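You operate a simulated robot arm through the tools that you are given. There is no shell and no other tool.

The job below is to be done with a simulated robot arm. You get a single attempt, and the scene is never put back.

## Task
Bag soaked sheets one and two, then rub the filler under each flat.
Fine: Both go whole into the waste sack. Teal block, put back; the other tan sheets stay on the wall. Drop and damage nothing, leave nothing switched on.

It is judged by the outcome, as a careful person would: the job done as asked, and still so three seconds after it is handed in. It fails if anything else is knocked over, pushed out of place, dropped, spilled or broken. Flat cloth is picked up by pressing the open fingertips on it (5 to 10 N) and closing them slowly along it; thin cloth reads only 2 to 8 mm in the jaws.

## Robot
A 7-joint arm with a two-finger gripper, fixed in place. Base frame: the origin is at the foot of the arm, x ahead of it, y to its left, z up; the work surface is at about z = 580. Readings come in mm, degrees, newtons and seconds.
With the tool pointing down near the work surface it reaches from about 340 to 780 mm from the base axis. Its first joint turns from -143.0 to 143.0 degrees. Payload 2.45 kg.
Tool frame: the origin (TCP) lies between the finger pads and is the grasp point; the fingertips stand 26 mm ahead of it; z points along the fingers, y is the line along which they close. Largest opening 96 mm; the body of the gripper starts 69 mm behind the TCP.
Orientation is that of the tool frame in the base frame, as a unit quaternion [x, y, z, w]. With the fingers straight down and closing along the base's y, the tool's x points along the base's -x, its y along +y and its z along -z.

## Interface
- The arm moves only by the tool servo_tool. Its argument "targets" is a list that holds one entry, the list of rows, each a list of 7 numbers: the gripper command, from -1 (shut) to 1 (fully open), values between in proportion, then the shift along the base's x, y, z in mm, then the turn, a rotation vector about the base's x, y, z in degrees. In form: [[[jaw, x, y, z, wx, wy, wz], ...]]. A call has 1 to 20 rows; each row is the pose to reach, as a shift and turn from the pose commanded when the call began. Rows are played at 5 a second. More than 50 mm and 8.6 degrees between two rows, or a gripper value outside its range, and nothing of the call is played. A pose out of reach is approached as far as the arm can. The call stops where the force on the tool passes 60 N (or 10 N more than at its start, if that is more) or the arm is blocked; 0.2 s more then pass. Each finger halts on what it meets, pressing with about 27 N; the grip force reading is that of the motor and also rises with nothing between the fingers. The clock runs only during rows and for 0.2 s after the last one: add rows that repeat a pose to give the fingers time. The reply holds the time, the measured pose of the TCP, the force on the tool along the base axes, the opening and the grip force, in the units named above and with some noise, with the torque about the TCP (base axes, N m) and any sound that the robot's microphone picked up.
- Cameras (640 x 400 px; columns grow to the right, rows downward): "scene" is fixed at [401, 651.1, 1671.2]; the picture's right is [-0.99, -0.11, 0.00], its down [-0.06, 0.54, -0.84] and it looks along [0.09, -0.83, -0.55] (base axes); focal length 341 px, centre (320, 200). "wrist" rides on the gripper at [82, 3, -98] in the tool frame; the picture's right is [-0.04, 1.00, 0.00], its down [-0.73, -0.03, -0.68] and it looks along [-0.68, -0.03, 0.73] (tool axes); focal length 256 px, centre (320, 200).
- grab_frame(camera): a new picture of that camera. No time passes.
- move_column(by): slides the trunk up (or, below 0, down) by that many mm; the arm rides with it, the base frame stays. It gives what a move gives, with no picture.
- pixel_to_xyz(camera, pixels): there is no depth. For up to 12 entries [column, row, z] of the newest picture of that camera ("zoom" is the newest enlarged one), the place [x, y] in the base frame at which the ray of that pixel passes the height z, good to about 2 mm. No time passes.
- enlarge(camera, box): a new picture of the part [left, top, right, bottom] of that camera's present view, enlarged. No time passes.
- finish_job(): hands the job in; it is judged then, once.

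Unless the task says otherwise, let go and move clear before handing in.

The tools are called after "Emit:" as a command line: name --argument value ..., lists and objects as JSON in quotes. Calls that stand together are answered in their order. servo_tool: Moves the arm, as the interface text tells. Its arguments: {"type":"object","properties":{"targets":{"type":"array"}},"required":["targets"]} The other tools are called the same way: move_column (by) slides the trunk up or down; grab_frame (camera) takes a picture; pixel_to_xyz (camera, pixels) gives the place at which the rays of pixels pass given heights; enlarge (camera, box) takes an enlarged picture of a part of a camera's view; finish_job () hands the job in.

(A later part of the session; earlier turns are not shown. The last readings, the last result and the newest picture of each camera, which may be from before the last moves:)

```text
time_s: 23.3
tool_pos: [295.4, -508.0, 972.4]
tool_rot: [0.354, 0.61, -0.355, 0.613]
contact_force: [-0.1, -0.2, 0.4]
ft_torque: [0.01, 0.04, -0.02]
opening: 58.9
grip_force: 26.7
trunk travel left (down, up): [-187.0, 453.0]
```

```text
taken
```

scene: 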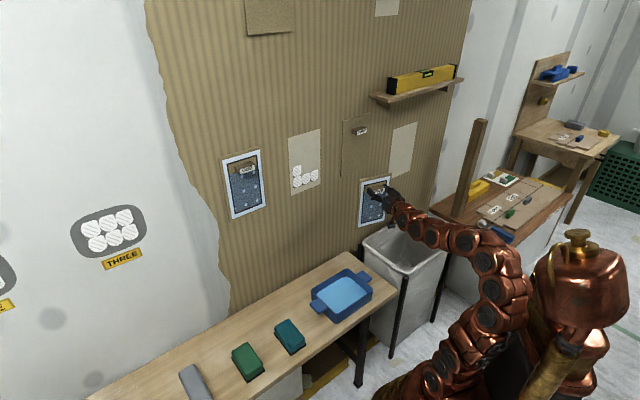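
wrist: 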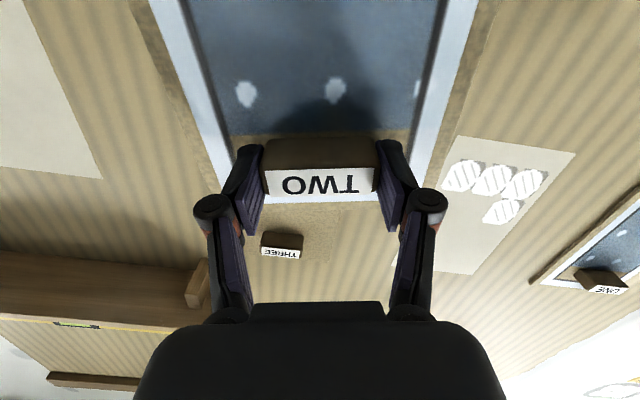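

That restored the level orientation at (295,-508,972). I'll continue to above the sack's centre with the tool turning a further 19°.

Emit:
servo_tool --targets '[[[-1, -14, -10, 0, 0, 0, -1.5], [-1, -32, -23, 0, 0, 0, -3.5], [-1, -52, -37, 0, 0, 0, -5.6], [-1, -72, -51.5, 0, 0, 0, -7.8], [-1, -92, -66, 0, 0, 0, -10], [-1, -112, -80, 0, 0, 0, -12.1], [-1, -132, -94.5, 0, 0, 0, -14.3], [-1, -152, -109, 0, 0, 0, -16.4], [-1, -170, -121.5, 0, 0, 0, -18.4], [-1, -176, -126, 0, 0, 0, -19], [-1, -176, -126, 0, 0, 0, -19]]]'

Emit:
grab_frame --camera "scene"

Emit:
grab_frame --camera "wrist"

```text
time_s: 25.7
tool_pos: [119.5, -632.1, 971.3]
tool_rot: [0.45, 0.545, -0.45, 0.545]
contact_force: [0.3, -0.2, 0.0]
ft_torque: [0.02, 0.01, -0.01]
opening: 59.4
grip_force: 27.3
trunk travel left (down, up): [-187.0, 453.0]
```

```text
taken
```

scene: 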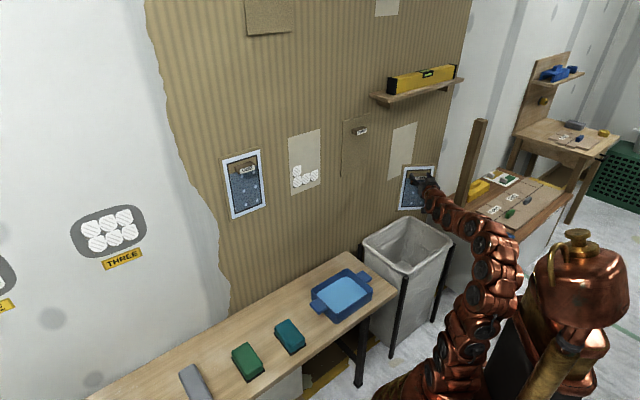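

```text
taken
```

wrist: 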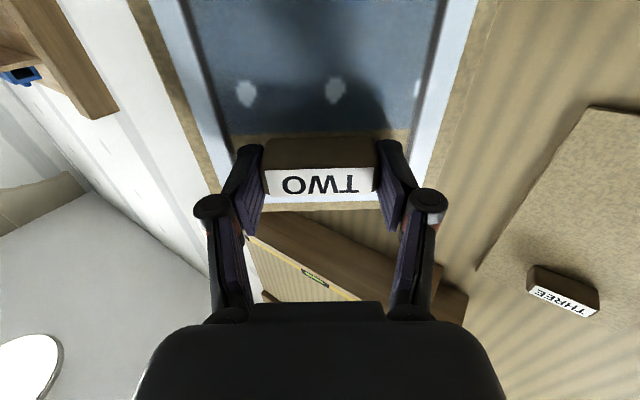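

The board hangs over the sack's centre with margin on all sides (board corners about u -436…-320, h 516…594). I'll lower the trunk its remaining travel so that the board's lower edge reaches the rim.

Emit:
move_column --by -187

Emit:
grab_frame --camera "scene"

Emit:
enlarge --camera "scene" --box '[340, 180, 500, 300]'

```text
time_s: 27.8
tool_pos: [118.8, -632.9, 784.9]
tool_rot: [0.45, 0.545, -0.45, 0.545]
contact_force: [-0.1, 0.0, 0.5]
ft_torque: [0.03, -0.03, -0.01]
opening: 59.1
grip_force: 26.6
trunk travel left (down, up): [0.0, 640.0]
```

```text
taken
```

scene: 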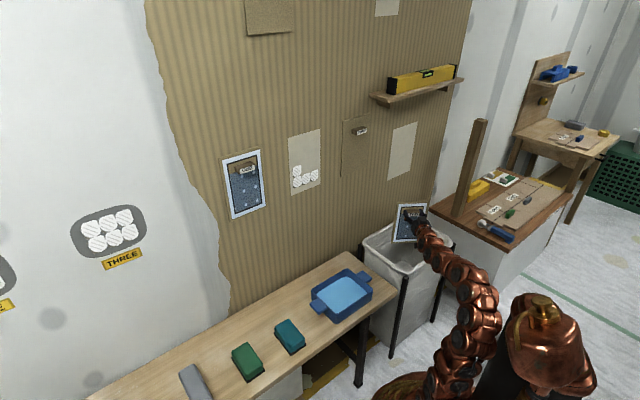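

```text
3.33 times, centred on (420, 240) of scene
```

zoom: 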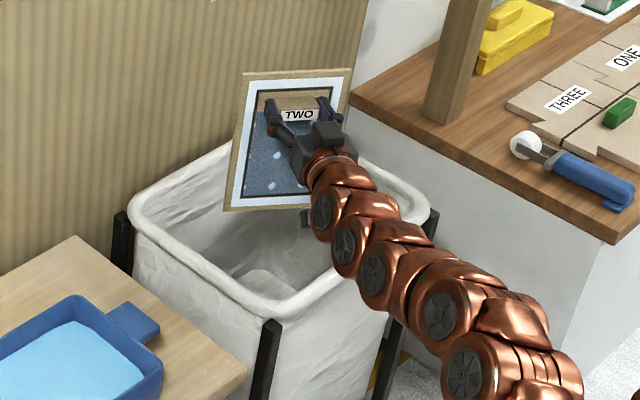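

The board's lower edge is at the rim and inside the opening. Before lowering further, I'll check how high the arm's links pass over the front rim, using the link centres at scene (439.5,262.5) and (456,276).

Emit:
pixel_to_xyz --camera "scene" --pixels '[[439.5, 262.5, 700], [439.5, 262.5, 750], [439.5, 262.5, 800], [456, 276, 700], [456, 276, 750], [456, 276, 800], [429, 252, 750], [429, 252, 800], [470, 305, 700], [470, 305, 800]]'

```text
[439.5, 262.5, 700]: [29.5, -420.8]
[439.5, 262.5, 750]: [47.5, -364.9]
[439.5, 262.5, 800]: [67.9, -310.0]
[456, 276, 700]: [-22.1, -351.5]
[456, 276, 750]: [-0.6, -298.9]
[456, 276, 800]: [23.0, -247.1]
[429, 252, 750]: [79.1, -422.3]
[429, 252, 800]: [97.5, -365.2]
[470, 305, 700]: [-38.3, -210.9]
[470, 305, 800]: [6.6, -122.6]
```

The links run at z≈750–785 and only the gripper and camera overhang the rim (camera underside ≈683), so lowering 45 mm is safe. I'll do that slowly.

Emit:
servo_tool --targets '[[[-1, 0, 0, -10, 0, 0, 0], [-1, 0, 0, -20, 0, 0, 0], [-1, 0, 0, -30, 0, 0, 0], [-1, 0, 0, -40, 0, 0, 0], [-1, 0, 0, -45, 0, 0, 0], [-1, 0, 0, -45, 0, 0, 0]]]'

Emit:
enlarge --camera "scene" --box '[340, 180, 500, 300]'

```text
time_s: 29.2
tool_pos: [118.9, -632.5, 739.5]
tool_rot: [0.449, 0.545, -0.45, 0.546]
contact_force: [0.7, 0.3, -0.4]
ft_torque: [0.0, 0.0, 0.0]
opening: 59.0
grip_force: 26.9
trunk travel left (down, up): [0.0, 640.0]
```

```text
3.33 times, centred on (420, 240) of scene
```

zoom: 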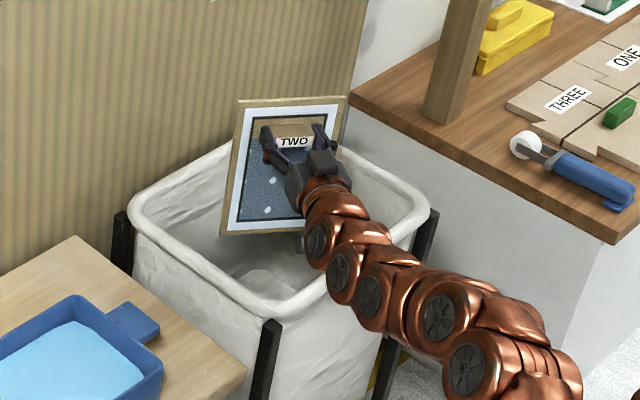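

The board's bottom is now about 60 mm inside the sack with no contact. I'll open the fingers to release it.

Emit:
servo_tool --targets '[[[0.5, 0, 0, 0, 0, 0, 0], [1, 0, 0, 0, 0, 0, 0], [1, 0, 0, 0, 0, 0, 0], [1, 0, 0, 0, 0, 0, 0], [1, 0, 0, 0, 0, 0, 0]]]'

Emit:
enlarge --camera "scene" --box '[340, 180, 500, 300]'

Emit:
grab_frame --camera "wrist"

```text
time_s: 30.4
tool_pos: [118.9, -632.3, 738.9]
tool_rot: [0.45, 0.546, -0.45, 0.546]
contact_force: [-1.2, 0.2, -0.4]
ft_torque: [0.0, 0.01, 0.04]
opening: 96.1
grip_force: 0.0
trunk travel left (down, up): [0.0, 640.0]
```

```text
3.33 times, centred on (420, 240) of scene
```

zoom: 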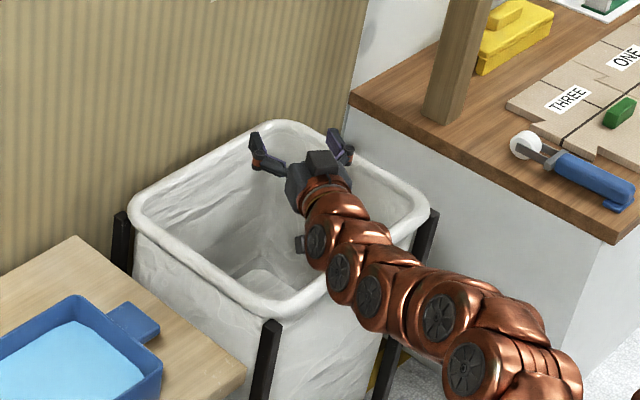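

```text
taken
```

wrist: 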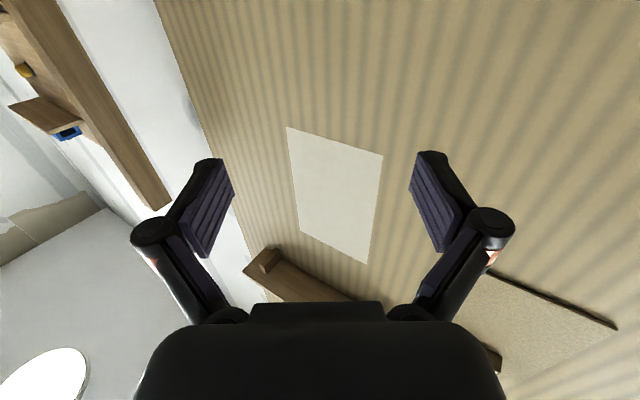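

Sheet TWO fell into the sack and the gripper is empty. I'll raise the trunk and go back toward sheet ONE.

Emit:
move_column --by 300

Emit:
enlarge --camera "scene" --box '[340, 180, 500, 300]'

```text
time_s: 33.4
tool_pos: [119.6, -633.0, 1039.3]
tool_rot: [0.448, 0.546, -0.45, 0.546]
contact_force: [0.2, -0.1, -0.1]
ft_torque: [0.02, 0.01, 0.04]
opening: 95.9
grip_force: 0.1
trunk travel left (down, up): [-300.0, 340.0]
```

```text
3.33 times, centred on (420, 240) of scene
```

zoom: 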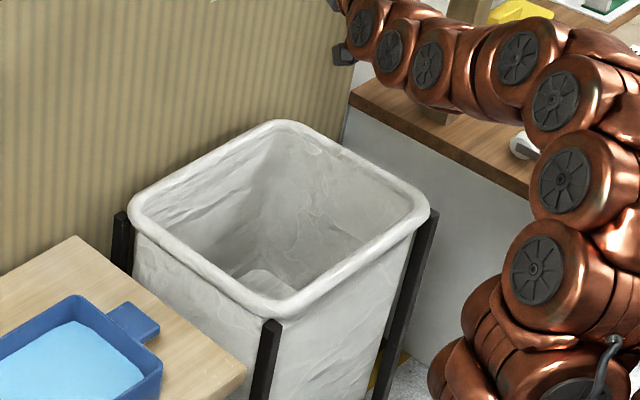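

The sack looks undisturbed. Now I'll sweep across to a spot in front of sheet ONE, turning the tool back square to the wall.

Emit:
servo_tool --targets '[[[1, 18, 15, 0, 0, 0, 1.1], [1, 45, 37, 0, 0, 0, 2.8], [1, 74, 61, 0, 0, 0, 4.6], [1, 103, 85, 0, 0, 0, 6.5], [1, 132, 108, 0, 0, 0, 8.3], [1, 161, 132, 0, 0, 0, 10.1], [1, 190, 156, 0, 0, 0, 12], [1, 219, 180, 0, 0, 0, 13.8], [1, 248, 204, 0, 0, 0, 15.6], [1, 277, 227, 0, 0, 0, 17.4], [1, 306, 251, 0, 0, 0, 19.3], [1, 335, 275, 0, 0, 0, 21.1], [1, 364, 299, 0, 0, 0, 22.9], [1, 393, 323, 0, 0, 0, 24.7], [1, 422, 346, 0, 0, 0, 26.6], [1, 451, 370, 0, 0, 0, 28.4], [1, 480, 394, 0, 0, 0, 30.2], [1, 509, 418, 0, 0, 0, 32], [1, 532, 437, 0, 0, 0, 33.5], [1, 540, 443, 0, 0, 0, 34]]]'

Emit:
grab_frame --camera "scene"

Emit:
grab_frame --camera "wrist"

```text
time_s: 37.6
tool_pos: [659.9, -191.7, 1038.1]
tool_rot: [0.271, 0.653, -0.272, 0.653]
contact_force: [-0.2, 0.2, 0.5]
ft_torque: [0.04, 0.0, -0.01]
opening: 95.9
grip_force: 0.1
trunk travel left (down, up): [-300.0, 340.0]
```

```text
taken
```

scene: 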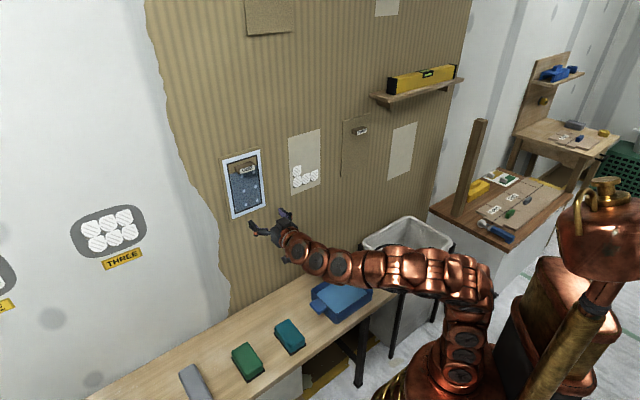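

```text
taken
```

wrist: 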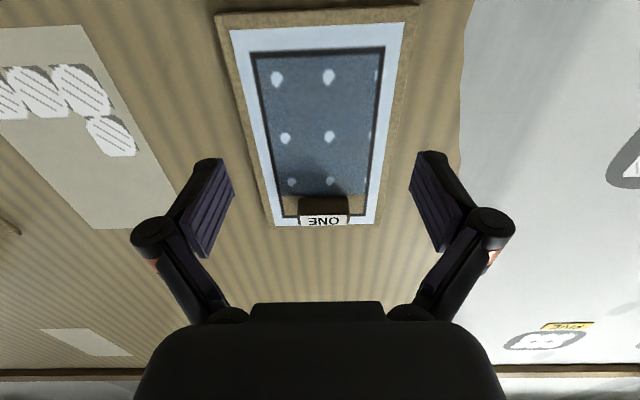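

The tool is square to the wall in front of ONE, with label ONE at wrist (324,221). I'll compute its position, rise to its height and step closer.

Emit:
pixel_to_xyz --camera "wrist" --pixels '[[324, 221, 1165], [324, 221, 1170], [324, 221, 1175]]'

Emit:
servo_tool --targets '[[[1, 0, 0, 25, 0, 0, 0], [1, 0, 0, 55, 0, 0, 0], [1, 0, 0, 85, 0, 0, 0], [1, 0, 0, 115, 0, 0, 0], [1, 10, -10, 132, 0, 0, 0], [1, 25, -25, 132, 0, 0, 0], [1, 40, -40, 132, 0, 0, 0], [1, 40, -40, 132, 0, 0, 0]]]'

Emit:
grab_frame --camera "wrist"

Emit:
enlarge --camera "scene" --box '[210, 130, 290, 220]'

```text
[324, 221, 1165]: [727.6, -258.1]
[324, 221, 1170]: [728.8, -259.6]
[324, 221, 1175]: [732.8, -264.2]
```

```text
time_s: 39.4
tool_pos: [700.0, -228.6, 1170.4]
tool_rot: [0.27, 0.653, -0.271, 0.653]
contact_force: [-1.3, 0.2, -0.2]
ft_torque: [-0.01, 0.0, 0.0]
opening: 95.9
grip_force: 0.0
trunk travel left (down, up): [-300.0, 340.0]
```

```text
taken
```

wrist: 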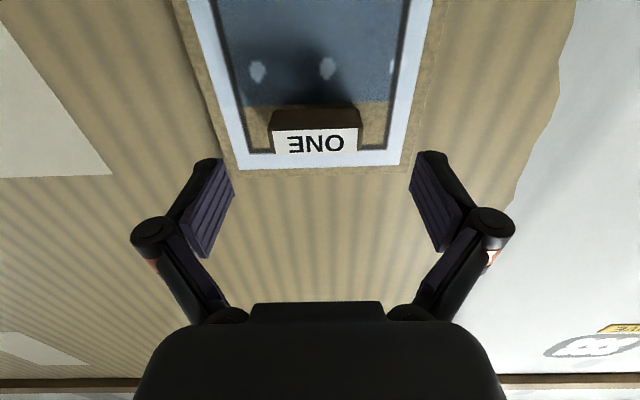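

```text
4.44 times, centred on (250, 175) of scene
```

zoom: 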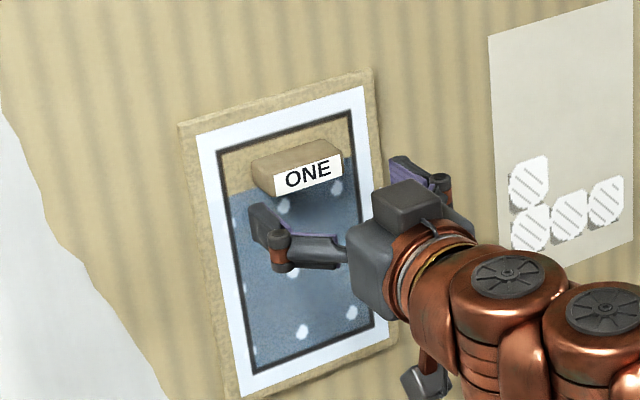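

Label ONE is centred at wrist (316,142), about 2 mm off sideways. I'll correct that and advance 30 mm, then check again.

Emit:
servo_tool --targets '[[[1, 4, -6.5, 0.5, 0, 0, 0], [1, 9, -11.5, 1, 0, 0, 0], [1, 14, -16.8, 1.5, 0, 0, 0], [1, 19.8, -22.6, 1.5, 0, 0, 0], [1, 19.8, -22.6, 1.5, 0, 0, 0]]]'

Emit:
grab_frame --camera "wrist"

```text
time_s: 40.6
tool_pos: [719.8, -250.4, 1172.4]
tool_rot: [0.27, 0.653, -0.272, 0.654]
contact_force: [-0.6, -0.2, -0.4]
ft_torque: [-0.01, 0.01, -0.05]
opening: 95.6
grip_force: 0.1
trunk travel left (down, up): [-300.0, 340.0]
```

```text
taken
```

wrist: 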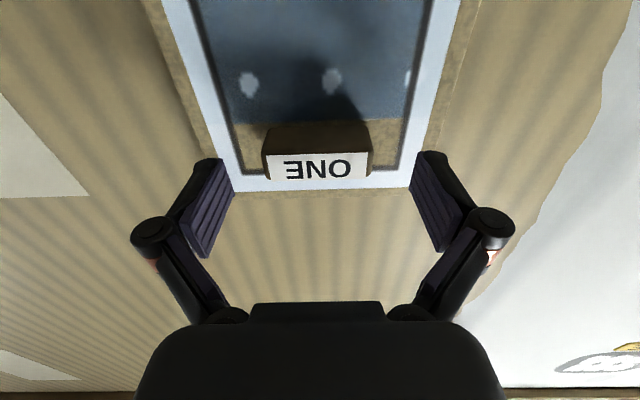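

It's well centred (label at (318,166)). I'll advance the last 14 mm slowly and then close on the tag.

Emit:
servo_tool --targets '[[[1, 2.5, -2.5, -0.5, 0, 0, 0], [1, 5, -5, -0.5, 0, 0, 0], [1, 7.5, -7.5, -1, 0, 0, 0], [1, 10, -10, -1, 0, 0, 0], [1, 10, -10, -1, 0, 0, 0]]]'

Emit:
grab_frame --camera "wrist"

Emit:
enlarge --camera "scene" --box '[210, 130, 290, 220]'

```text
time_s: 41.8
tool_pos: [730.3, -261.3, 1171.0]
tool_rot: [0.271, 0.653, -0.271, 0.653]
contact_force: [-0.3, -0.7, -0.6]
ft_torque: [-0.01, -0.05, -0.04]
opening: 96.0
grip_force: 0.1
trunk travel left (down, up): [-300.0, 340.0]
```

```text
taken
```

wrist: 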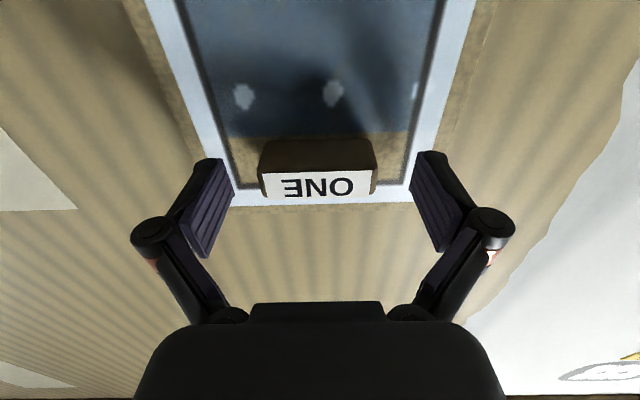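

```text
4.44 times, centred on (250, 175) of scene
```

zoom: 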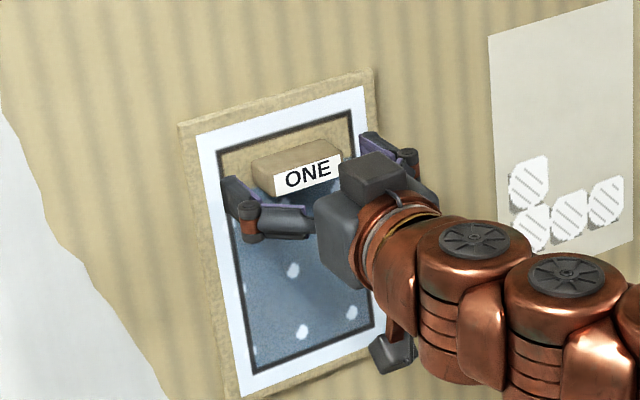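

Label ONE is level with the TCP at (318,185), no contact. Closing on the tag.

Emit:
servo_tool --targets '[[[0.6, 0, 0, 0, 0, 0, 0], [0.3, 0, 0, 0, 0, 0, 0], [0.1, 0, 0, 0, 0, 0, 0], [-0.2, 0, 0, 0, 0, 0, 0], [-1, 0, 0, 0, 0, 0, 0], [-1, 0, 0, 0, 0, 0, 0], [-1, 0, 0, 0, 0, 0, 0]]]'

Emit:
grab_frame --camera "wrist"

```text
time_s: 43.4
tool_pos: [729.9, -262.2, 1172.6]
tool_rot: [0.271, 0.653, -0.272, 0.653]
contact_force: [-0.9, -0.9, 0.4]
ft_torque: [-0.11, 0.09, -0.06]
opening: 59.2
grip_force: 26.6
trunk travel left (down, up): [-300.0, 340.0]
```

```text
taken
```

wrist: 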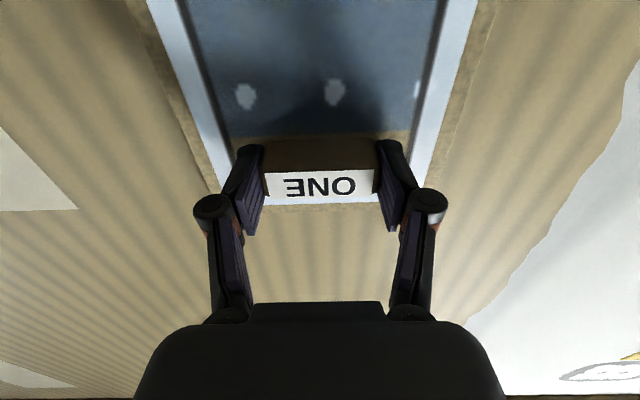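

Tag ONE is gripped at 59.2 mm with 26.6 N. I'll peel it the same slow way, about 12 mm straight off the wall.

Emit:
servo_tool --targets '[[[-1, -0.7, 0.7, 0, 0, 0, 0], [-1, -1.4, 1.4, 0, 0, 0, 0], [-1, -2.1, 2.1, 0, 0, 0, 0], [-1, -2.8, 2.8, 0, 0, 0, 0], [-1, -3.5, 3.5, 0, 0, 0, 0], [-1, -4.2, 4.2, 0, 0, 0, 0], [-1, -4.9, 4.9, 0, 0, 0, 0], [-1, -5.6, 5.6, 0, 0, 0, 0], [-1, -6.3, 6.3, 0, 0, 0, 0], [-1, -7, 7, 0, 0, 0, 0], [-1, -7.7, 7.7, 0, 0, 0, 0], [-1, -8.4, 8.4, 0, 0, 0, 0]]]'

Emit:
enlarge --camera "scene" --box '[210, 130, 290, 220]'

```text
time_s: 46.0
tool_pos: [720.8, -253.0, 1172.2]
tool_rot: [0.271, 0.653, -0.272, 0.653]
contact_force: [-0.1, -0.6, 0.1]
ft_torque: [-0.02, -0.01, 0.0]
opening: 59.3
grip_force: 27.1
trunk travel left (down, up): [-300.0, 340.0]
```

```text
4.44 times, centred on (250, 175) of scene
```

zoom: 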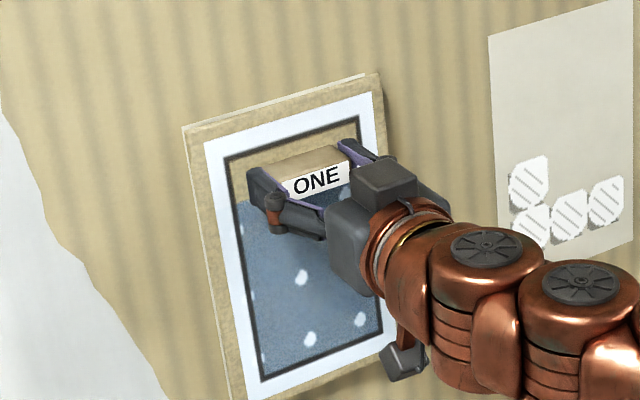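

Sheet ONE came off whole, with forces near zero. I'll back away from the wall, then lower to the travel height.

Emit:
servo_tool --targets '[[[-1, -4, 4, 0, 0, 0, 0], [-1, -10, 10, 0, 0, 0, 0], [-1, -20, 20, 0, 0, 0, 0], [-1, -32, 32, 0, 0, 0, 0], [-1, -44, 44, -5, 0, 0, 0], [-1, -54, 54, -20, 0, 0, 0], [-1, -60, 60, -40, 0, 0, 0], [-1, -61, 61, -62, 0, 0, 0], [-1, -61, 61, -85, 0, 0, 0], [-1, -61, 61, -108, 0, 0, 0], [-1, -61, 61, -126, 0, 0, 0], [-1, -61, 61, -132, 0, 0, 0], [-1, -61, 61, -132, 0, 0, 0]]]'

Emit:
grab_frame --camera "scene"

Emit:
grab_frame --camera "wrist"

```text
time_s: 48.8
tool_pos: [659.5, -192.2, 1039.1]
tool_rot: [0.271, 0.653, -0.272, 0.653]
contact_force: [0.3, -0.1, 0.3]
ft_torque: [-0.02, 0.03, -0.03]
opening: 59.2
grip_force: 27.2
trunk travel left (down, up): [-300.0, 340.0]
```

```text
taken
```

scene: 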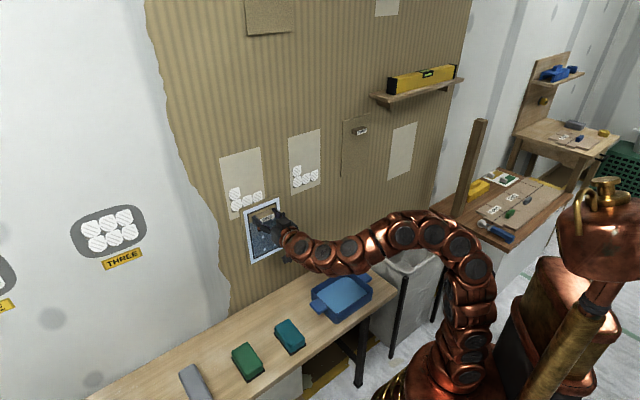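

```text
taken
```

wrist: 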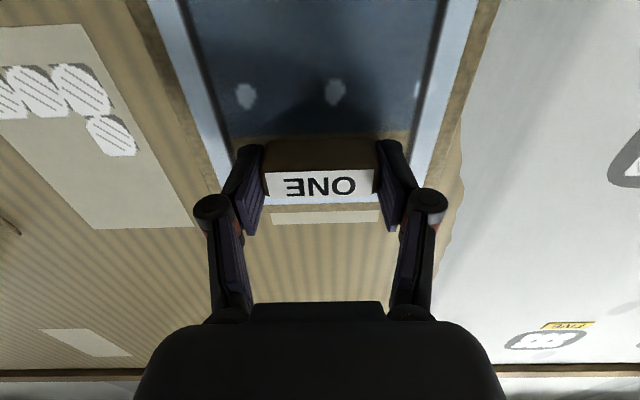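

Both filler patches are now exposed: (245,197) for ONE and (306,178) for TWO. I'll carry sheet ONE across to the sack along the reverse of the path I just flew.

Emit:
servo_tool --targets '[[[-1, -16, -13, 0, 0, 0, -1], [-1, -40, -33, 0, 0, 0, -2.5], [-1, -68, -56, 0, 0, 0, -4.3], [-1, -97, -80, 0, 0, 0, -6.1], [-1, -126, -103, 0, 0, 0, -7.9], [-1, -155, -127, 0, 0, 0, -9.8], [-1, -184, -151, 0, 0, 0, -11.6], [-1, -213, -175, 0, 0, 0, -13.4], [-1, -242, -199, 0, 0, 0, -15.2], [-1, -271, -222, 0, 0, 0, -17.1], [-1, -300, -246, 0, 0, 0, -18.9], [-1, -329, -270, 0, 0, 0, -20.7], [-1, -358, -294, 0, 0, 0, -22.5], [-1, -387, -318, 0, 0, 0, -24.4], [-1, -416, -341, 0, 0, 0, -26.2], [-1, -445, -365, 0, 0, 0, -28], [-1, -474, -389, 0, 0, 0, -29.8], [-1, -503, -413, 0, 0, 0, -31.7], [-1, -528, -433, 0, 0, 0, -33.2], [-1, -540, -443, 0, 0, 0, -34]]]'

Emit:
grab_frame --camera "scene"

```text
time_s: 53.0
tool_pos: [119.2, -636.0, 1039.8]
tool_rot: [0.45, 0.545, -0.451, 0.545]
contact_force: [0.2, 0.3, 0.9]
ft_torque: [0.04, 0.04, 0.03]
opening: 59.3
grip_force: 27.1
trunk travel left (down, up): [-300.0, 340.0]
```

```text
taken
```

scene: 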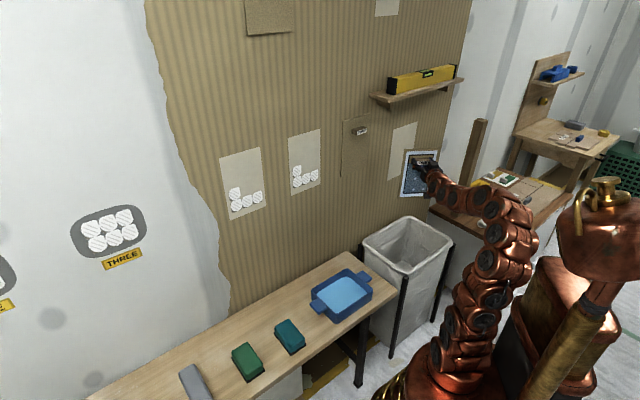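

Sheet ONE is over the sack at (119,-636), just like TWO was. I'll lower the trunk 300 mm to reach the same release height.

Emit:
move_column --by -300

Emit:
enlarge --camera "scene" --box '[340, 180, 500, 300]'

```text
time_s: 56.0
tool_pos: [119.6, -634.4, 740.8]
tool_rot: [0.451, 0.545, -0.45, 0.545]
contact_force: [-0.7, 0.4, -0.2]
ft_torque: [0.0, 0.0, -0.01]
opening: 59.2
grip_force: 26.4
trunk travel left (down, up): [0.0, 640.0]
```

```text
3.33 times, centred on (420, 240) of scene
```

zoom: 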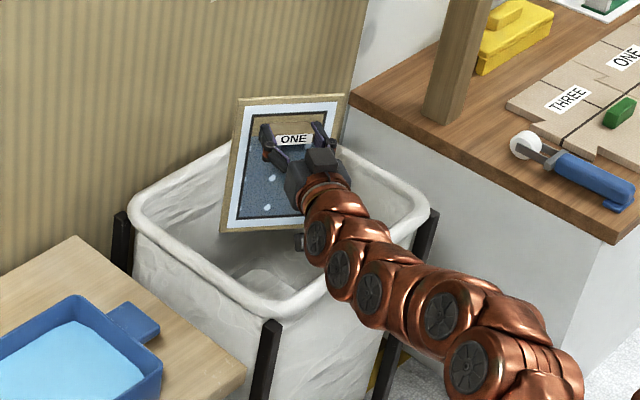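

The board is in the same place as TWO was, with its lower part inside the sack and no contact. Releasing.

Emit:
servo_tool --targets '[[[0.5, 0, 0, 0, 0, 0, 0], [1, 0, 0, 0, 0, 0, 0], [1, 0, 0, 0, 0, 0, 0], [1, 0, 0, 0, 0, 0, 0], [1, 0, 0, 0, 0, 0, 0], [1, 0, 0, 0, 0, 0, 0]]]'

Emit:
enlarge --camera "scene" --box '[340, 180, 500, 300]'

Emit:
enlarge --camera "scene" --box '[205, 115, 345, 235]'

```text
time_s: 57.4
tool_pos: [119.5, -636.6, 739.9]
tool_rot: [0.45, 0.546, -0.45, 0.546]
contact_force: [-0.7, -0.1, -0.9]
ft_torque: [-0.02, 0.0, 0.01]
opening: 96.0
grip_force: 0.0
trunk travel left (down, up): [0.0, 640.0]
```

```text
3.33 times, centred on (420, 240) of scene
```

zoom: 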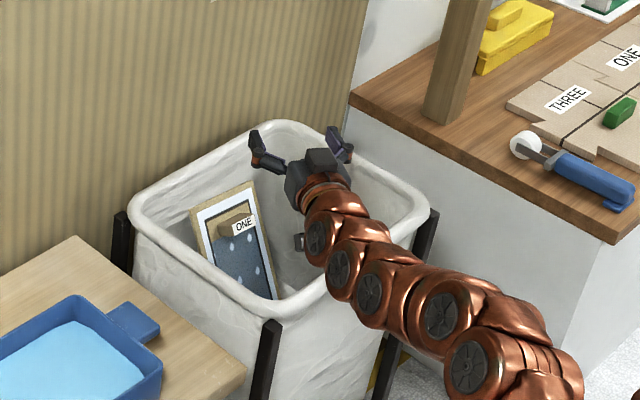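

```text
3.33 times, centred on (275, 175) of scene
```

zoom: 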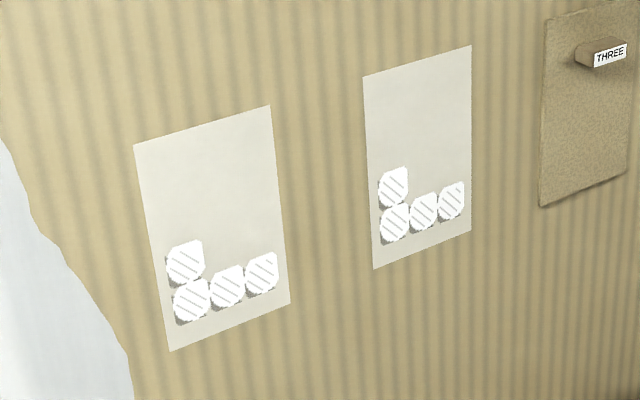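

Both sheets are in the sack (ONE is visible leaning inside at zoom (238,245)), and each patch shows four raised filler lumps. Next is the teal block, so I'll rise clear of the sack first.

Emit:
servo_tool --targets '[[[1, 0, 0, 25, 0, 0, 0], [1, 0, 0, 60, 0, 0, 0], [1, 0, 0, 95, 0, 0, 0], [1, 0, 0, 130, 0, 0, 0], [1, 0, 0, 150, 0, 0, 0], [1, 0, 0, 150, 0, 0, 0]]]'

Emit:
enlarge --camera "scene" --box '[340, 180, 500, 300]'

Emit:
pixel_to_xyz --camera "scene" --pixels '[[234.5, 193.6, 1050], [234.5, 193.6, 1070], [236.6, 205, 1010], [236.6, 205, 1030], [247.1, 200.8, 1010], [247.1, 200.8, 1030], [257.6, 196.6, 1010], [257.6, 196.6, 1030], [297.2, 171.1, 1060], [297.2, 181.9, 1020], [306.2, 178.3, 1020], [314.6, 175.3, 1020]]'

```text
time_s: 58.8
tool_pos: [119.5, -635.1, 890.6]
tool_rot: [0.451, 0.546, -0.45, 0.545]
contact_force: [-0.4, 0.1, -0.1]
ft_torque: [0.01, 0.02, -0.04]
opening: 96.1
grip_force: 0.1
trunk travel left (down, up): [0.0, 640.0]
```

```text
3.33 times, centred on (420, 240) of scene
```

zoom: 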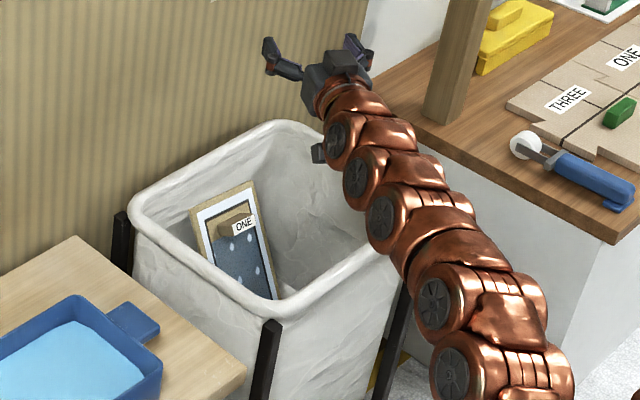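

```text
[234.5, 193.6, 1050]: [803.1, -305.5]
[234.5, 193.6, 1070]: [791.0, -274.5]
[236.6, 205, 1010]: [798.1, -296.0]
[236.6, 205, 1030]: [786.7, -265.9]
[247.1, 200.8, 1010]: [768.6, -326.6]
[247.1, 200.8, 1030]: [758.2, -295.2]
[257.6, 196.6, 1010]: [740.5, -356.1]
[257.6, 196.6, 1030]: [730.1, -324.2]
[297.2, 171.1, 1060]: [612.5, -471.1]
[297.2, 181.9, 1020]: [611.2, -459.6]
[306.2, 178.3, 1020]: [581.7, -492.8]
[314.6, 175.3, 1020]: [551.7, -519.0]
```

The lumps on ONE are at (u,z) ≈ (375,1085), (374,1039), (334,1039), (294,1040), and on TWO at ≈ (121,1083), (122,1038), (80,1038), (38,1038). The block at about 70×113 mm can cover these without leaving the bare patch. I'll move toward the bench now.

Emit:
servo_tool --targets '[[[1, 12, 14, 0, 0, 0, 1.4], [1, 35, 39, 0, 0, 0, 4], [1, 62, 69, 0, 0, 0, 7], [1, 90, 101, 0, 0, 0, 10.2], [1, 118, 132, 0, 0, 0, 13.4], [1, 146, 164, 0, 0, 0, 16.6], [1, 174, 195, 0, 0, 0, 19.8], [1, 202, 226, 0, 0, 0, 22.9], [1, 230, 258, 0, 0, 0, 26.1], [1, 258, 289, 0, 0, 0, 29.3], [1, 283, 317, 0, 0, 0, 32.1], [1, 300, 336, 0, 0, 0, 34], [1, 300, 336, 0, 0, 0, 34]]]'

Emit:
servo_tool --targets '[[[1, 10, 12, -5, 5.79, 5.79, 0], [1, 26, 32, -15, 11.57, 11.57, 0], [1, 43, 52, -28, 17.36, 17.36, 0], [1, 60, 73, -42, 23.14, 23.14, 0], [1, 77, 94, -56, 28.93, 28.93, 0], [1, 94, 114, -70, 34.71, 34.71, 0], [1, 111, 135, -84, 40.5, 40.5, 0], [1, 128, 156, -98, 46.28, 46.28, 0], [1, 145, 176, -110, 52.07, 52.07, 0], [1, 160, 195, -122, 57.85, 57.85, 0], [1, 171, 208, -130, 63.64, 63.64, 0], [1, 171, 208, -130, 63.64, 63.64, 0]]]'

Emit:
grab_frame --camera "scene"

Emit:
grab_frame --camera "wrist"

```text
time_s: 61.6
tool_pos: [420.7, -300.9, 891.8]
tool_rot: [0.27, 0.653, -0.271, 0.654]
contact_force: [0.3, 1.2, -0.2]
ft_torque: [0.01, -0.02, 0.01]
opening: 96.1
grip_force: 0.0
trunk travel left (down, up): [0.0, 640.0]
```

```text
time_s: 64.2
tool_pos: [547.0, -82.5, 700.7]
tool_rot: [0.383, 0.923, -0.017, 0.039]
contact_force: [-0.3, 0.3, 0.0]
ft_torque: [-0.01, -0.04, 0.0]
opening: 96.0
grip_force: 0.1
out of reach, approached as far as the arm can: row 9, 10, 11, 12
trunk travel left (down, up): [0.0, 640.0]
```

```text
taken
```

scene: 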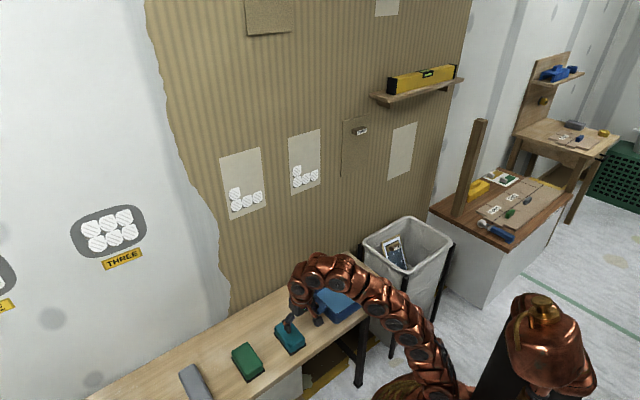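

```text
taken
```

wrist: 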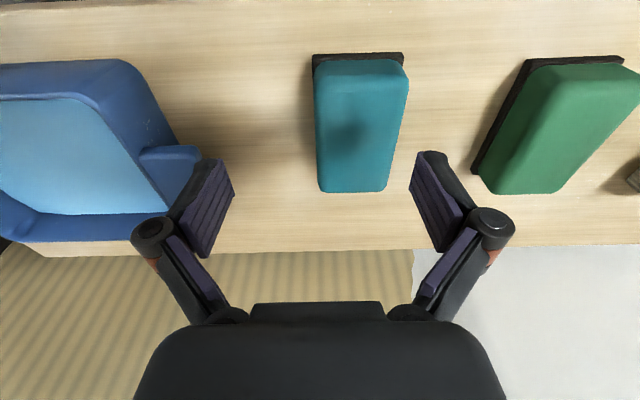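

The tool is pointing down above the teal block but stopped at (547,-82,701), since the trunk is too low to hold it higher. I'll raise the trunk by 60 mm for a comfortable posture and then re-measure the block.

Emit:
move_column --by 60

Emit:
grab_frame --camera "wrist"

```text
time_s: 65.2
tool_pos: [545.3, -81.7, 762.0]
tool_rot: [0.383, 0.923, -0.016, 0.04]
contact_force: [0.5, 0.3, -0.8]
ft_torque: [-0.01, 0.01, -0.01]
opening: 96.2
grip_force: 0.1
trunk travel left (down, up): [-60.0, 580.0]
```

```text
taken
```

wrist: 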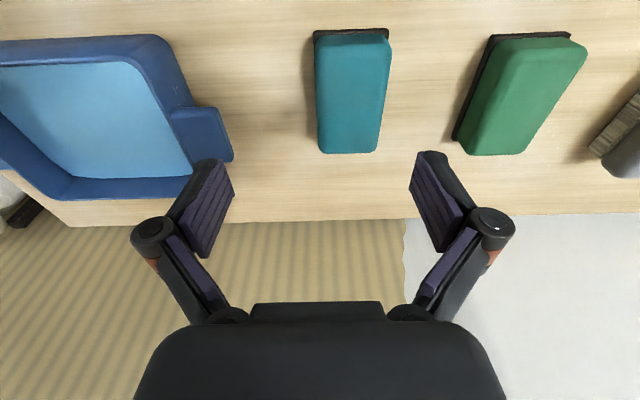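

The wrist picture shows the teal block at about (350,90), with the green block and the tray well to either side. I'll enlarge it and compute its edges.

Emit:
enlarge --camera "wrist" --box '[280, 10, 430, 170]'

Emit:
pixel_to_xyz --camera "wrist" --pixels '[[313, 32, 580], [389, 29, 580], [313, 32, 588], [389, 29, 588], [321, 153, 625], [374, 152, 625], [321, 153, 630], [374, 152, 630], [315, 40, 625], [390, 38, 625]]'

```text
2.50 times, centred on (355, 90) of wrist
```

zoom: 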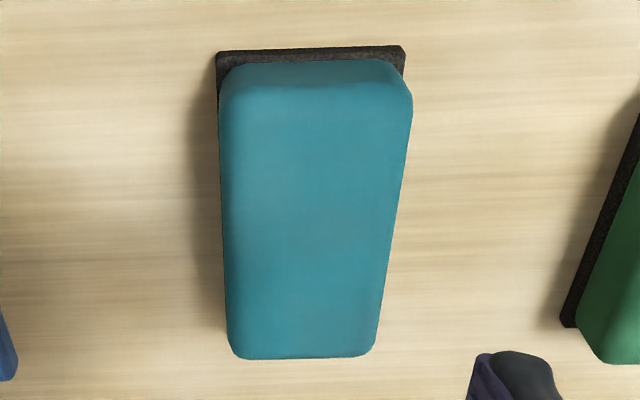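

```text
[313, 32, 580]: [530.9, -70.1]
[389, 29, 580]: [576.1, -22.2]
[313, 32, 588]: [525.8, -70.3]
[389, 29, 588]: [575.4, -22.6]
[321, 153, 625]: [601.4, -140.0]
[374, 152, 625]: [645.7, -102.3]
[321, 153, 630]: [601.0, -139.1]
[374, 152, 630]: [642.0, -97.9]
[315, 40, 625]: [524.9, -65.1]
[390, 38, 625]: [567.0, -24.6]
```

The block's centre is at about u=356, h=480, i.e. (591,-88), with the body about 59 mm wide and the base plate about 68 mm. I'll move above it at z=690 and straighten the 5° tilt.

Emit:
servo_tool --targets '[[[1, 15, -2, -15, 1.2, 1.2, 0], [1, 30, -4, -35, 2.4, 2.4, 0], [1, 45.8, -6, -55, 3.5, 3.5, 0], [1, 45.8, -6, -72, 3.5, 3.5, 0], [1, 45.8, -6, -72, 3.5, 3.5, 0]]]'

Emit:
grab_frame --camera "wrist"

Emit:
enlarge --camera "scene" --box '[220, 260, 360, 390]'

```text
time_s: 66.4
tool_pos: [591.6, -86.6, 690.5]
tool_rot: [0.384, 0.923, -0.001, 0.0]
contact_force: [0.2, 1.1, -0.3]
ft_torque: [0.0, 0.0, 0.02]
opening: 96.0
grip_force: 0.1
trunk travel left (down, up): [-60.0, 580.0]
```

```text
taken
```

wrist: 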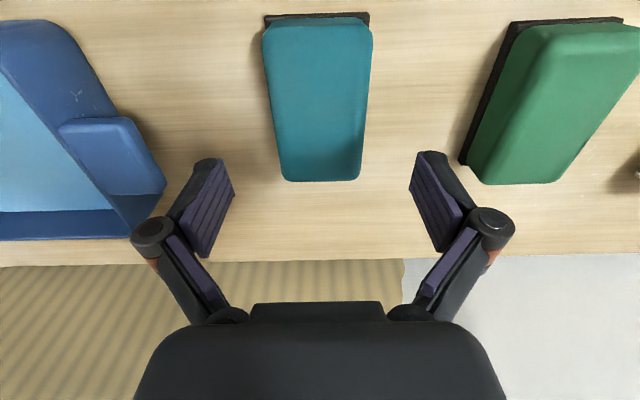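

```text
3.08 times, centred on (290, 325) of scene
```

zoom: 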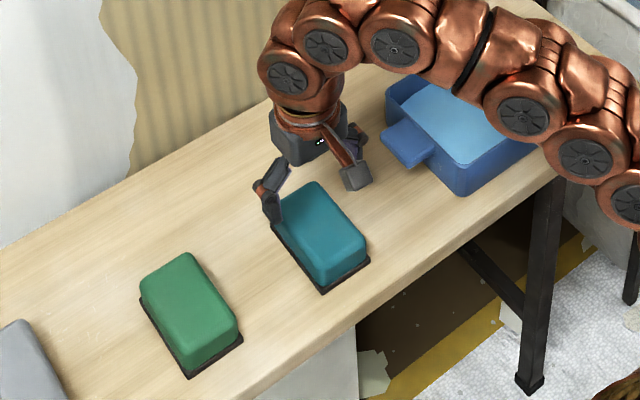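

The tool is vertical and the block is centred between the fingers. I'll check the clearance of the tray's handle (wrist (165,190)) from the left finger before descending.

Emit:
pixel_to_xyz --camera "wrist" --pixels '[[165, 190, 620], [150, 150, 620], [283, 178, 625], [360, 178, 625], [264, 40, 625], [372, 40, 625], [267, 15, 580], [369, 13, 580], [488, 184, 625], [460, 163, 580]]'

```text
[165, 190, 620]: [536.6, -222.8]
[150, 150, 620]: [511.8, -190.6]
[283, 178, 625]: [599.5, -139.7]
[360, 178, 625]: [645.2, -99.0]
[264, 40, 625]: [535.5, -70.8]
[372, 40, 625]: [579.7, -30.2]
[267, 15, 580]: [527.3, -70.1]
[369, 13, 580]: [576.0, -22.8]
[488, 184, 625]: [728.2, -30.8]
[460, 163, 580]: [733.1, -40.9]
```

There's about 70 mm of clearance to the handle and more to the green block. Descending to put the fingertips at about z=592, above the black base plate.

Emit:
servo_tool --targets '[[[1, 0, 0, -15, 0, 0, 0], [1, 0, 0, -30, 0, 0, 0], [1, 0, 0, -45, 0, 0, 0], [1, 0, 0, -58, 0, 0, 0], [1, 0, 0, -67, 0, 0, 0], [1, 0, 0, -72, 0, 0, 0], [1, 0, 0, -72, 0, 0, 0]]]'

Emit:
grab_frame --camera "wrist"

Emit:
enlarge --camera "scene" --box '[250, 290, 330, 360]'

```text
time_s: 68.0
tool_pos: [592.0, -89.2, 617.8]
tool_rot: [0.383, 0.924, -0.001, 0.0]
contact_force: [0.5, -0.7, -0.7]
ft_torque: [0.01, 0.01, 0.0]
opening: 96.2
grip_force: 0.1
trunk travel left (down, up): [-60.0, 580.0]
```

```text
taken
```

wrist: 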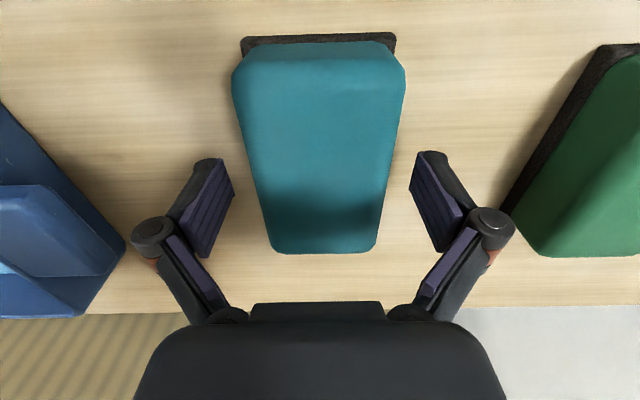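

```text
5.71 times, centred on (290, 325) of scene
```

zoom: 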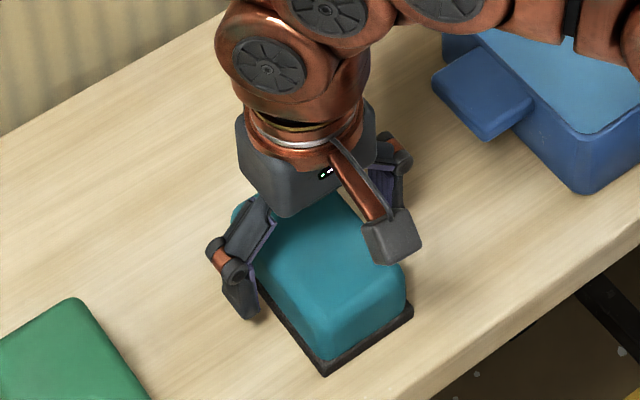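

The fingers straddle the block at mid-length with no contact. I'll close on it.

Emit:
servo_tool --targets '[[[0.7, 0, 0, 0, 0, 0, 0], [0.45, 0, 0, 0, 0, 0, 0], [0.25, 0, 0, 0, 0, 0, 0], [0.1, 0, 0, 0, 0, 0, 0], [-0.3, 0, 0, 0, 0, 0, 0], [-1, 0, 0, 0, 0, 0, 0], [-1, 0, 0, 0, 0, 0, 0], [-1, 0, 0, 0, 0, 0, 0]]]'

Emit:
grab_frame --camera "wrist"

Emit:
enlarge --camera "scene" --box '[250, 290, 330, 360]'

```text
time_s: 69.8
tool_pos: [592.1, -88.7, 617.7]
tool_rot: [0.382, 0.924, -0.002, 0.0]
contact_force: [3.6, 0.7, 5.2]
ft_torque: [0.02, -0.09, -0.16]
opening: 65.5
grip_force: 27.1
trunk travel left (down, up): [-60.0, 580.0]
```

```text
taken
```

wrist: 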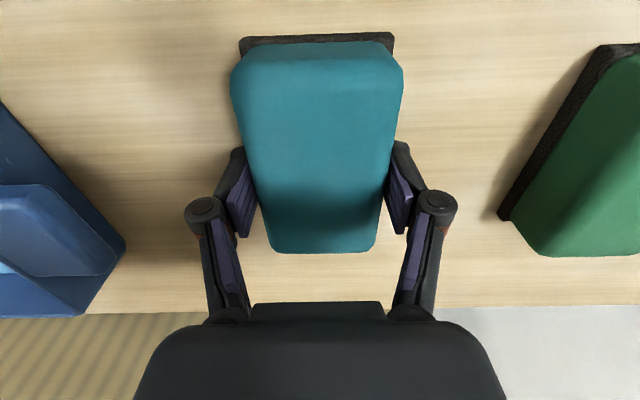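

```text
5.71 times, centred on (290, 325) of scene
```

zoom: 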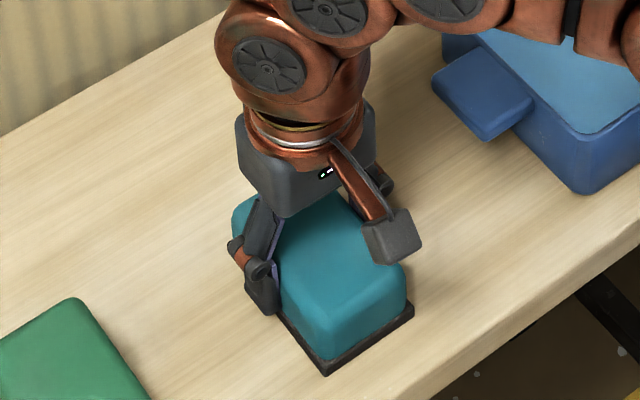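

The block is gripped at 65.5 mm with 27 N. I'll lift it a few millimetres to confirm it comes up cleanly.

Emit:
servo_tool --targets '[[[-1, 0, 0, 2, 0, 0, 0], [-1, 0, 0, 5, 0, 0, 0], [-1, 0, 0, 10, 0, 0, 0], [-1, 0, 0, 15, 0, 0, 0], [-1, 0, 0, 15, 0, 0, 0]]]'

Emit:
grab_frame --camera "wrist"

Emit:
enlarge --camera "scene" --box '[250, 290, 330, 360]'

```text
time_s: 71.0
tool_pos: [591.9, -87.4, 631.2]
tool_rot: [0.383, 0.924, 0.0, -0.001]
contact_force: [0.2, 0.2, -1.2]
ft_torque: [-0.01, 0.04, 0.03]
opening: 65.7
grip_force: 27.4
trunk travel left (down, up): [-60.0, 580.0]
```

```text
taken
```

wrist: 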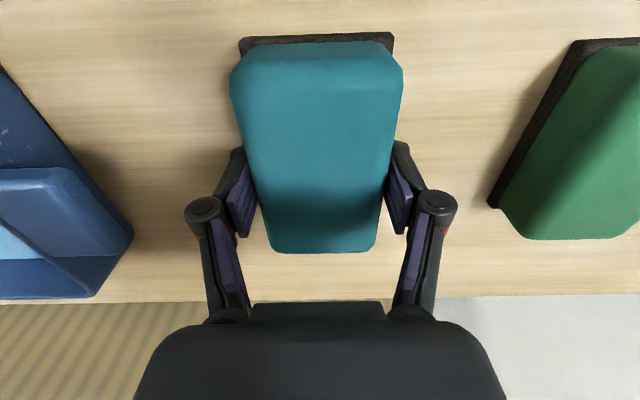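

```text
5.71 times, centred on (290, 325) of scene
```

zoom: 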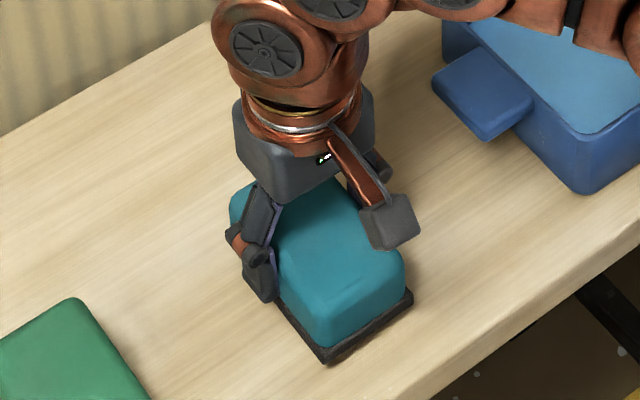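

The block lifted with the gripper (its position in the wrist picture is unchanged). I'll lift further, then raise the trunk 200 mm.

Emit:
servo_tool --targets '[[[-1, 0, 0, 10, 0, 0, 0], [-1, 0, 0, 22, 0, 0, 0], [-1, 0, 0, 30, 0, 0, 0], [-1, 0, 0, 30, 0, 0, 0]]]'

Emit:
move_column --by 200

Emit:
servo_tool --targets '[[[-1, 2, -4, 12, -5.3, -5.3, 0], [-1, 5, -9, 28, -10.6, -10.6, 0], [-1, 9, -16, 45, -15.9, -15.9, 0], [-1, 13, -24, 62, -21.2, -21.2, 0], [-1, 16, -31, 80, -26.5, -26.5, 0], [-1, 20, -38, 97, -31.8, -31.8, 0], [-1, 23, -44, 115, -37.1, -37.1, 0], [-1, 27, -51, 132, -42.4, -42.4, 0], [-1, 30, -57, 150, -47.7, -47.7, 0], [-1, 33, -63, 167, -53, -53, 0], [-1, 37, -70, 185, -58.3, -58.3, 0], [-1, 39, -74, 200, -63.64, -63.64, 0], [-1, 39, -74, 200, -63.64, -63.64, 0]]]'

Emit:
grab_frame --camera "scene"

Emit:
grab_frame --camera "wrist"

```text
time_s: 72.0
tool_pos: [592.3, -88.9, 661.4]
tool_rot: [0.383, 0.924, -0.001, 0.0]
contact_force: [-1.0, 0.2, -1.4]
ft_torque: [0.01, -0.02, -0.02]
opening: 65.5
grip_force: 27.2
trunk travel left (down, up): [-60.0, 580.0]
```

```text
time_s: 74.2
tool_pos: [592.4, -88.0, 860.7]
tool_rot: [0.383, 0.924, -0.001, 0.0]
contact_force: [0.2, -0.4, -1.7]
ft_torque: [0.02, -0.04, -0.02]
opening: 65.5
grip_force: 26.9
trunk travel left (down, up): [-260.0, 380.0]
```

```text
time_s: 77.0
tool_pos: [632.0, -162.2, 1062.5]
tool_rot: [0.271, 0.653, -0.271, 0.654]
contact_force: [-0.2, -0.6, -0.8]
ft_torque: [0.03, 0.0, 0.0]
opening: 65.5
grip_force: 27.2
trunk travel left (down, up): [-260.0, 380.0]
```

```text
taken
```

scene: 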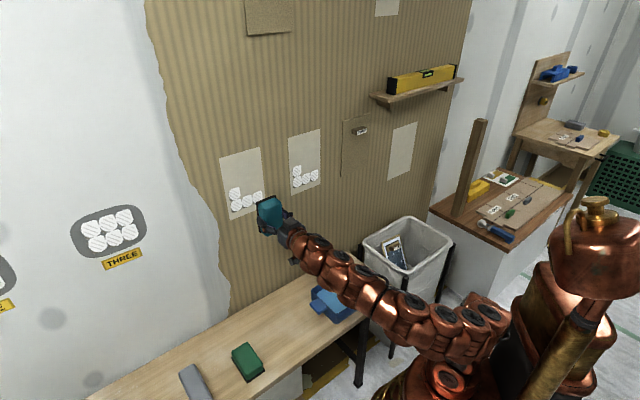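

```text
taken
```

wrist: 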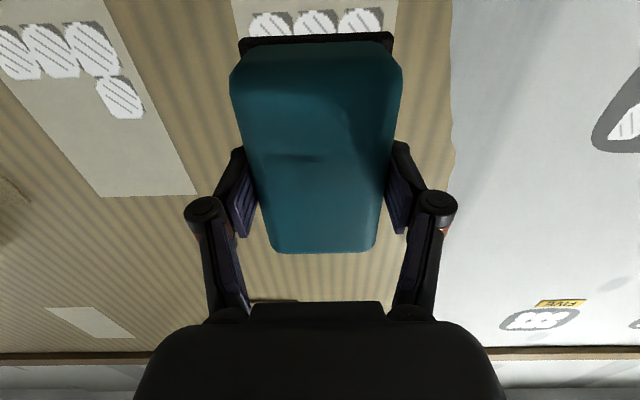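

The block is level and faces the wall, 130 mm off. Lumps of patch ONE show at wrist (270,25), (315,22) and (362,20), and I'll use these and the patch corners to refine positions.

Emit:
enlarge --camera "wrist" --box '[0, 0, 420, 210]'

Emit:
pixel_to_xyz --camera "wrist" --pixels '[[270, 25, 1038], [315, 22, 1038], [362, 20, 1038], [270, 25, 1030], [270, 25, 1046], [16, 55, 1038], [50, 50, 1038], [93, 48, 1038], [120, 96, 1083]]'

Emit:
enlarge --camera "scene" --box '[205, 135, 305, 245]'

```text
1.52 times, centred on (210, 105) of wrist
```

zoom: 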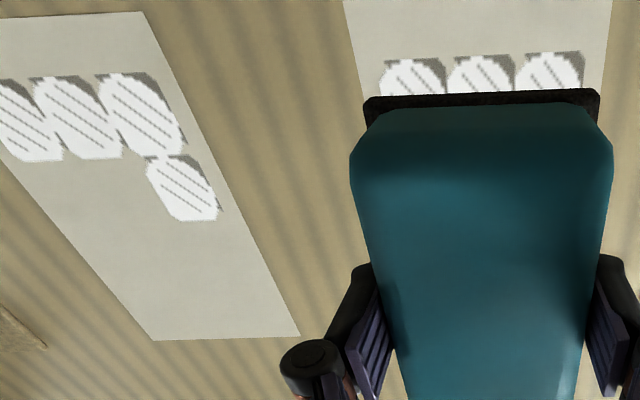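

```text
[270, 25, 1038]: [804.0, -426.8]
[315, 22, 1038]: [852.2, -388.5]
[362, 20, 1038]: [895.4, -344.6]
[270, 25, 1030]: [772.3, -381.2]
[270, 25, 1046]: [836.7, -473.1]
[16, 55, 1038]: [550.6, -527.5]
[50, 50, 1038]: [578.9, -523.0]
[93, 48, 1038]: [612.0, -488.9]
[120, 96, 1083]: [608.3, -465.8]
```

```text
3.64 times, centred on (255, 190) of scene
```

zoom: 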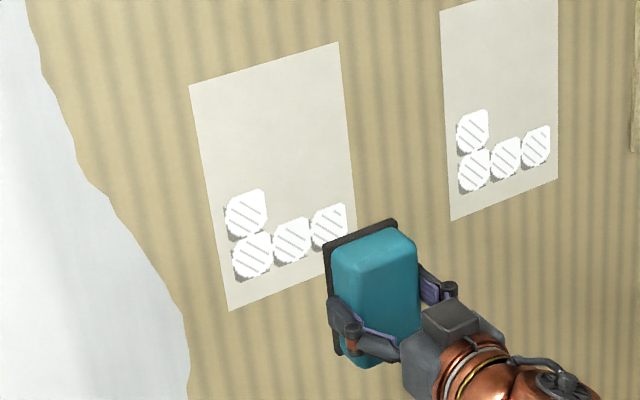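

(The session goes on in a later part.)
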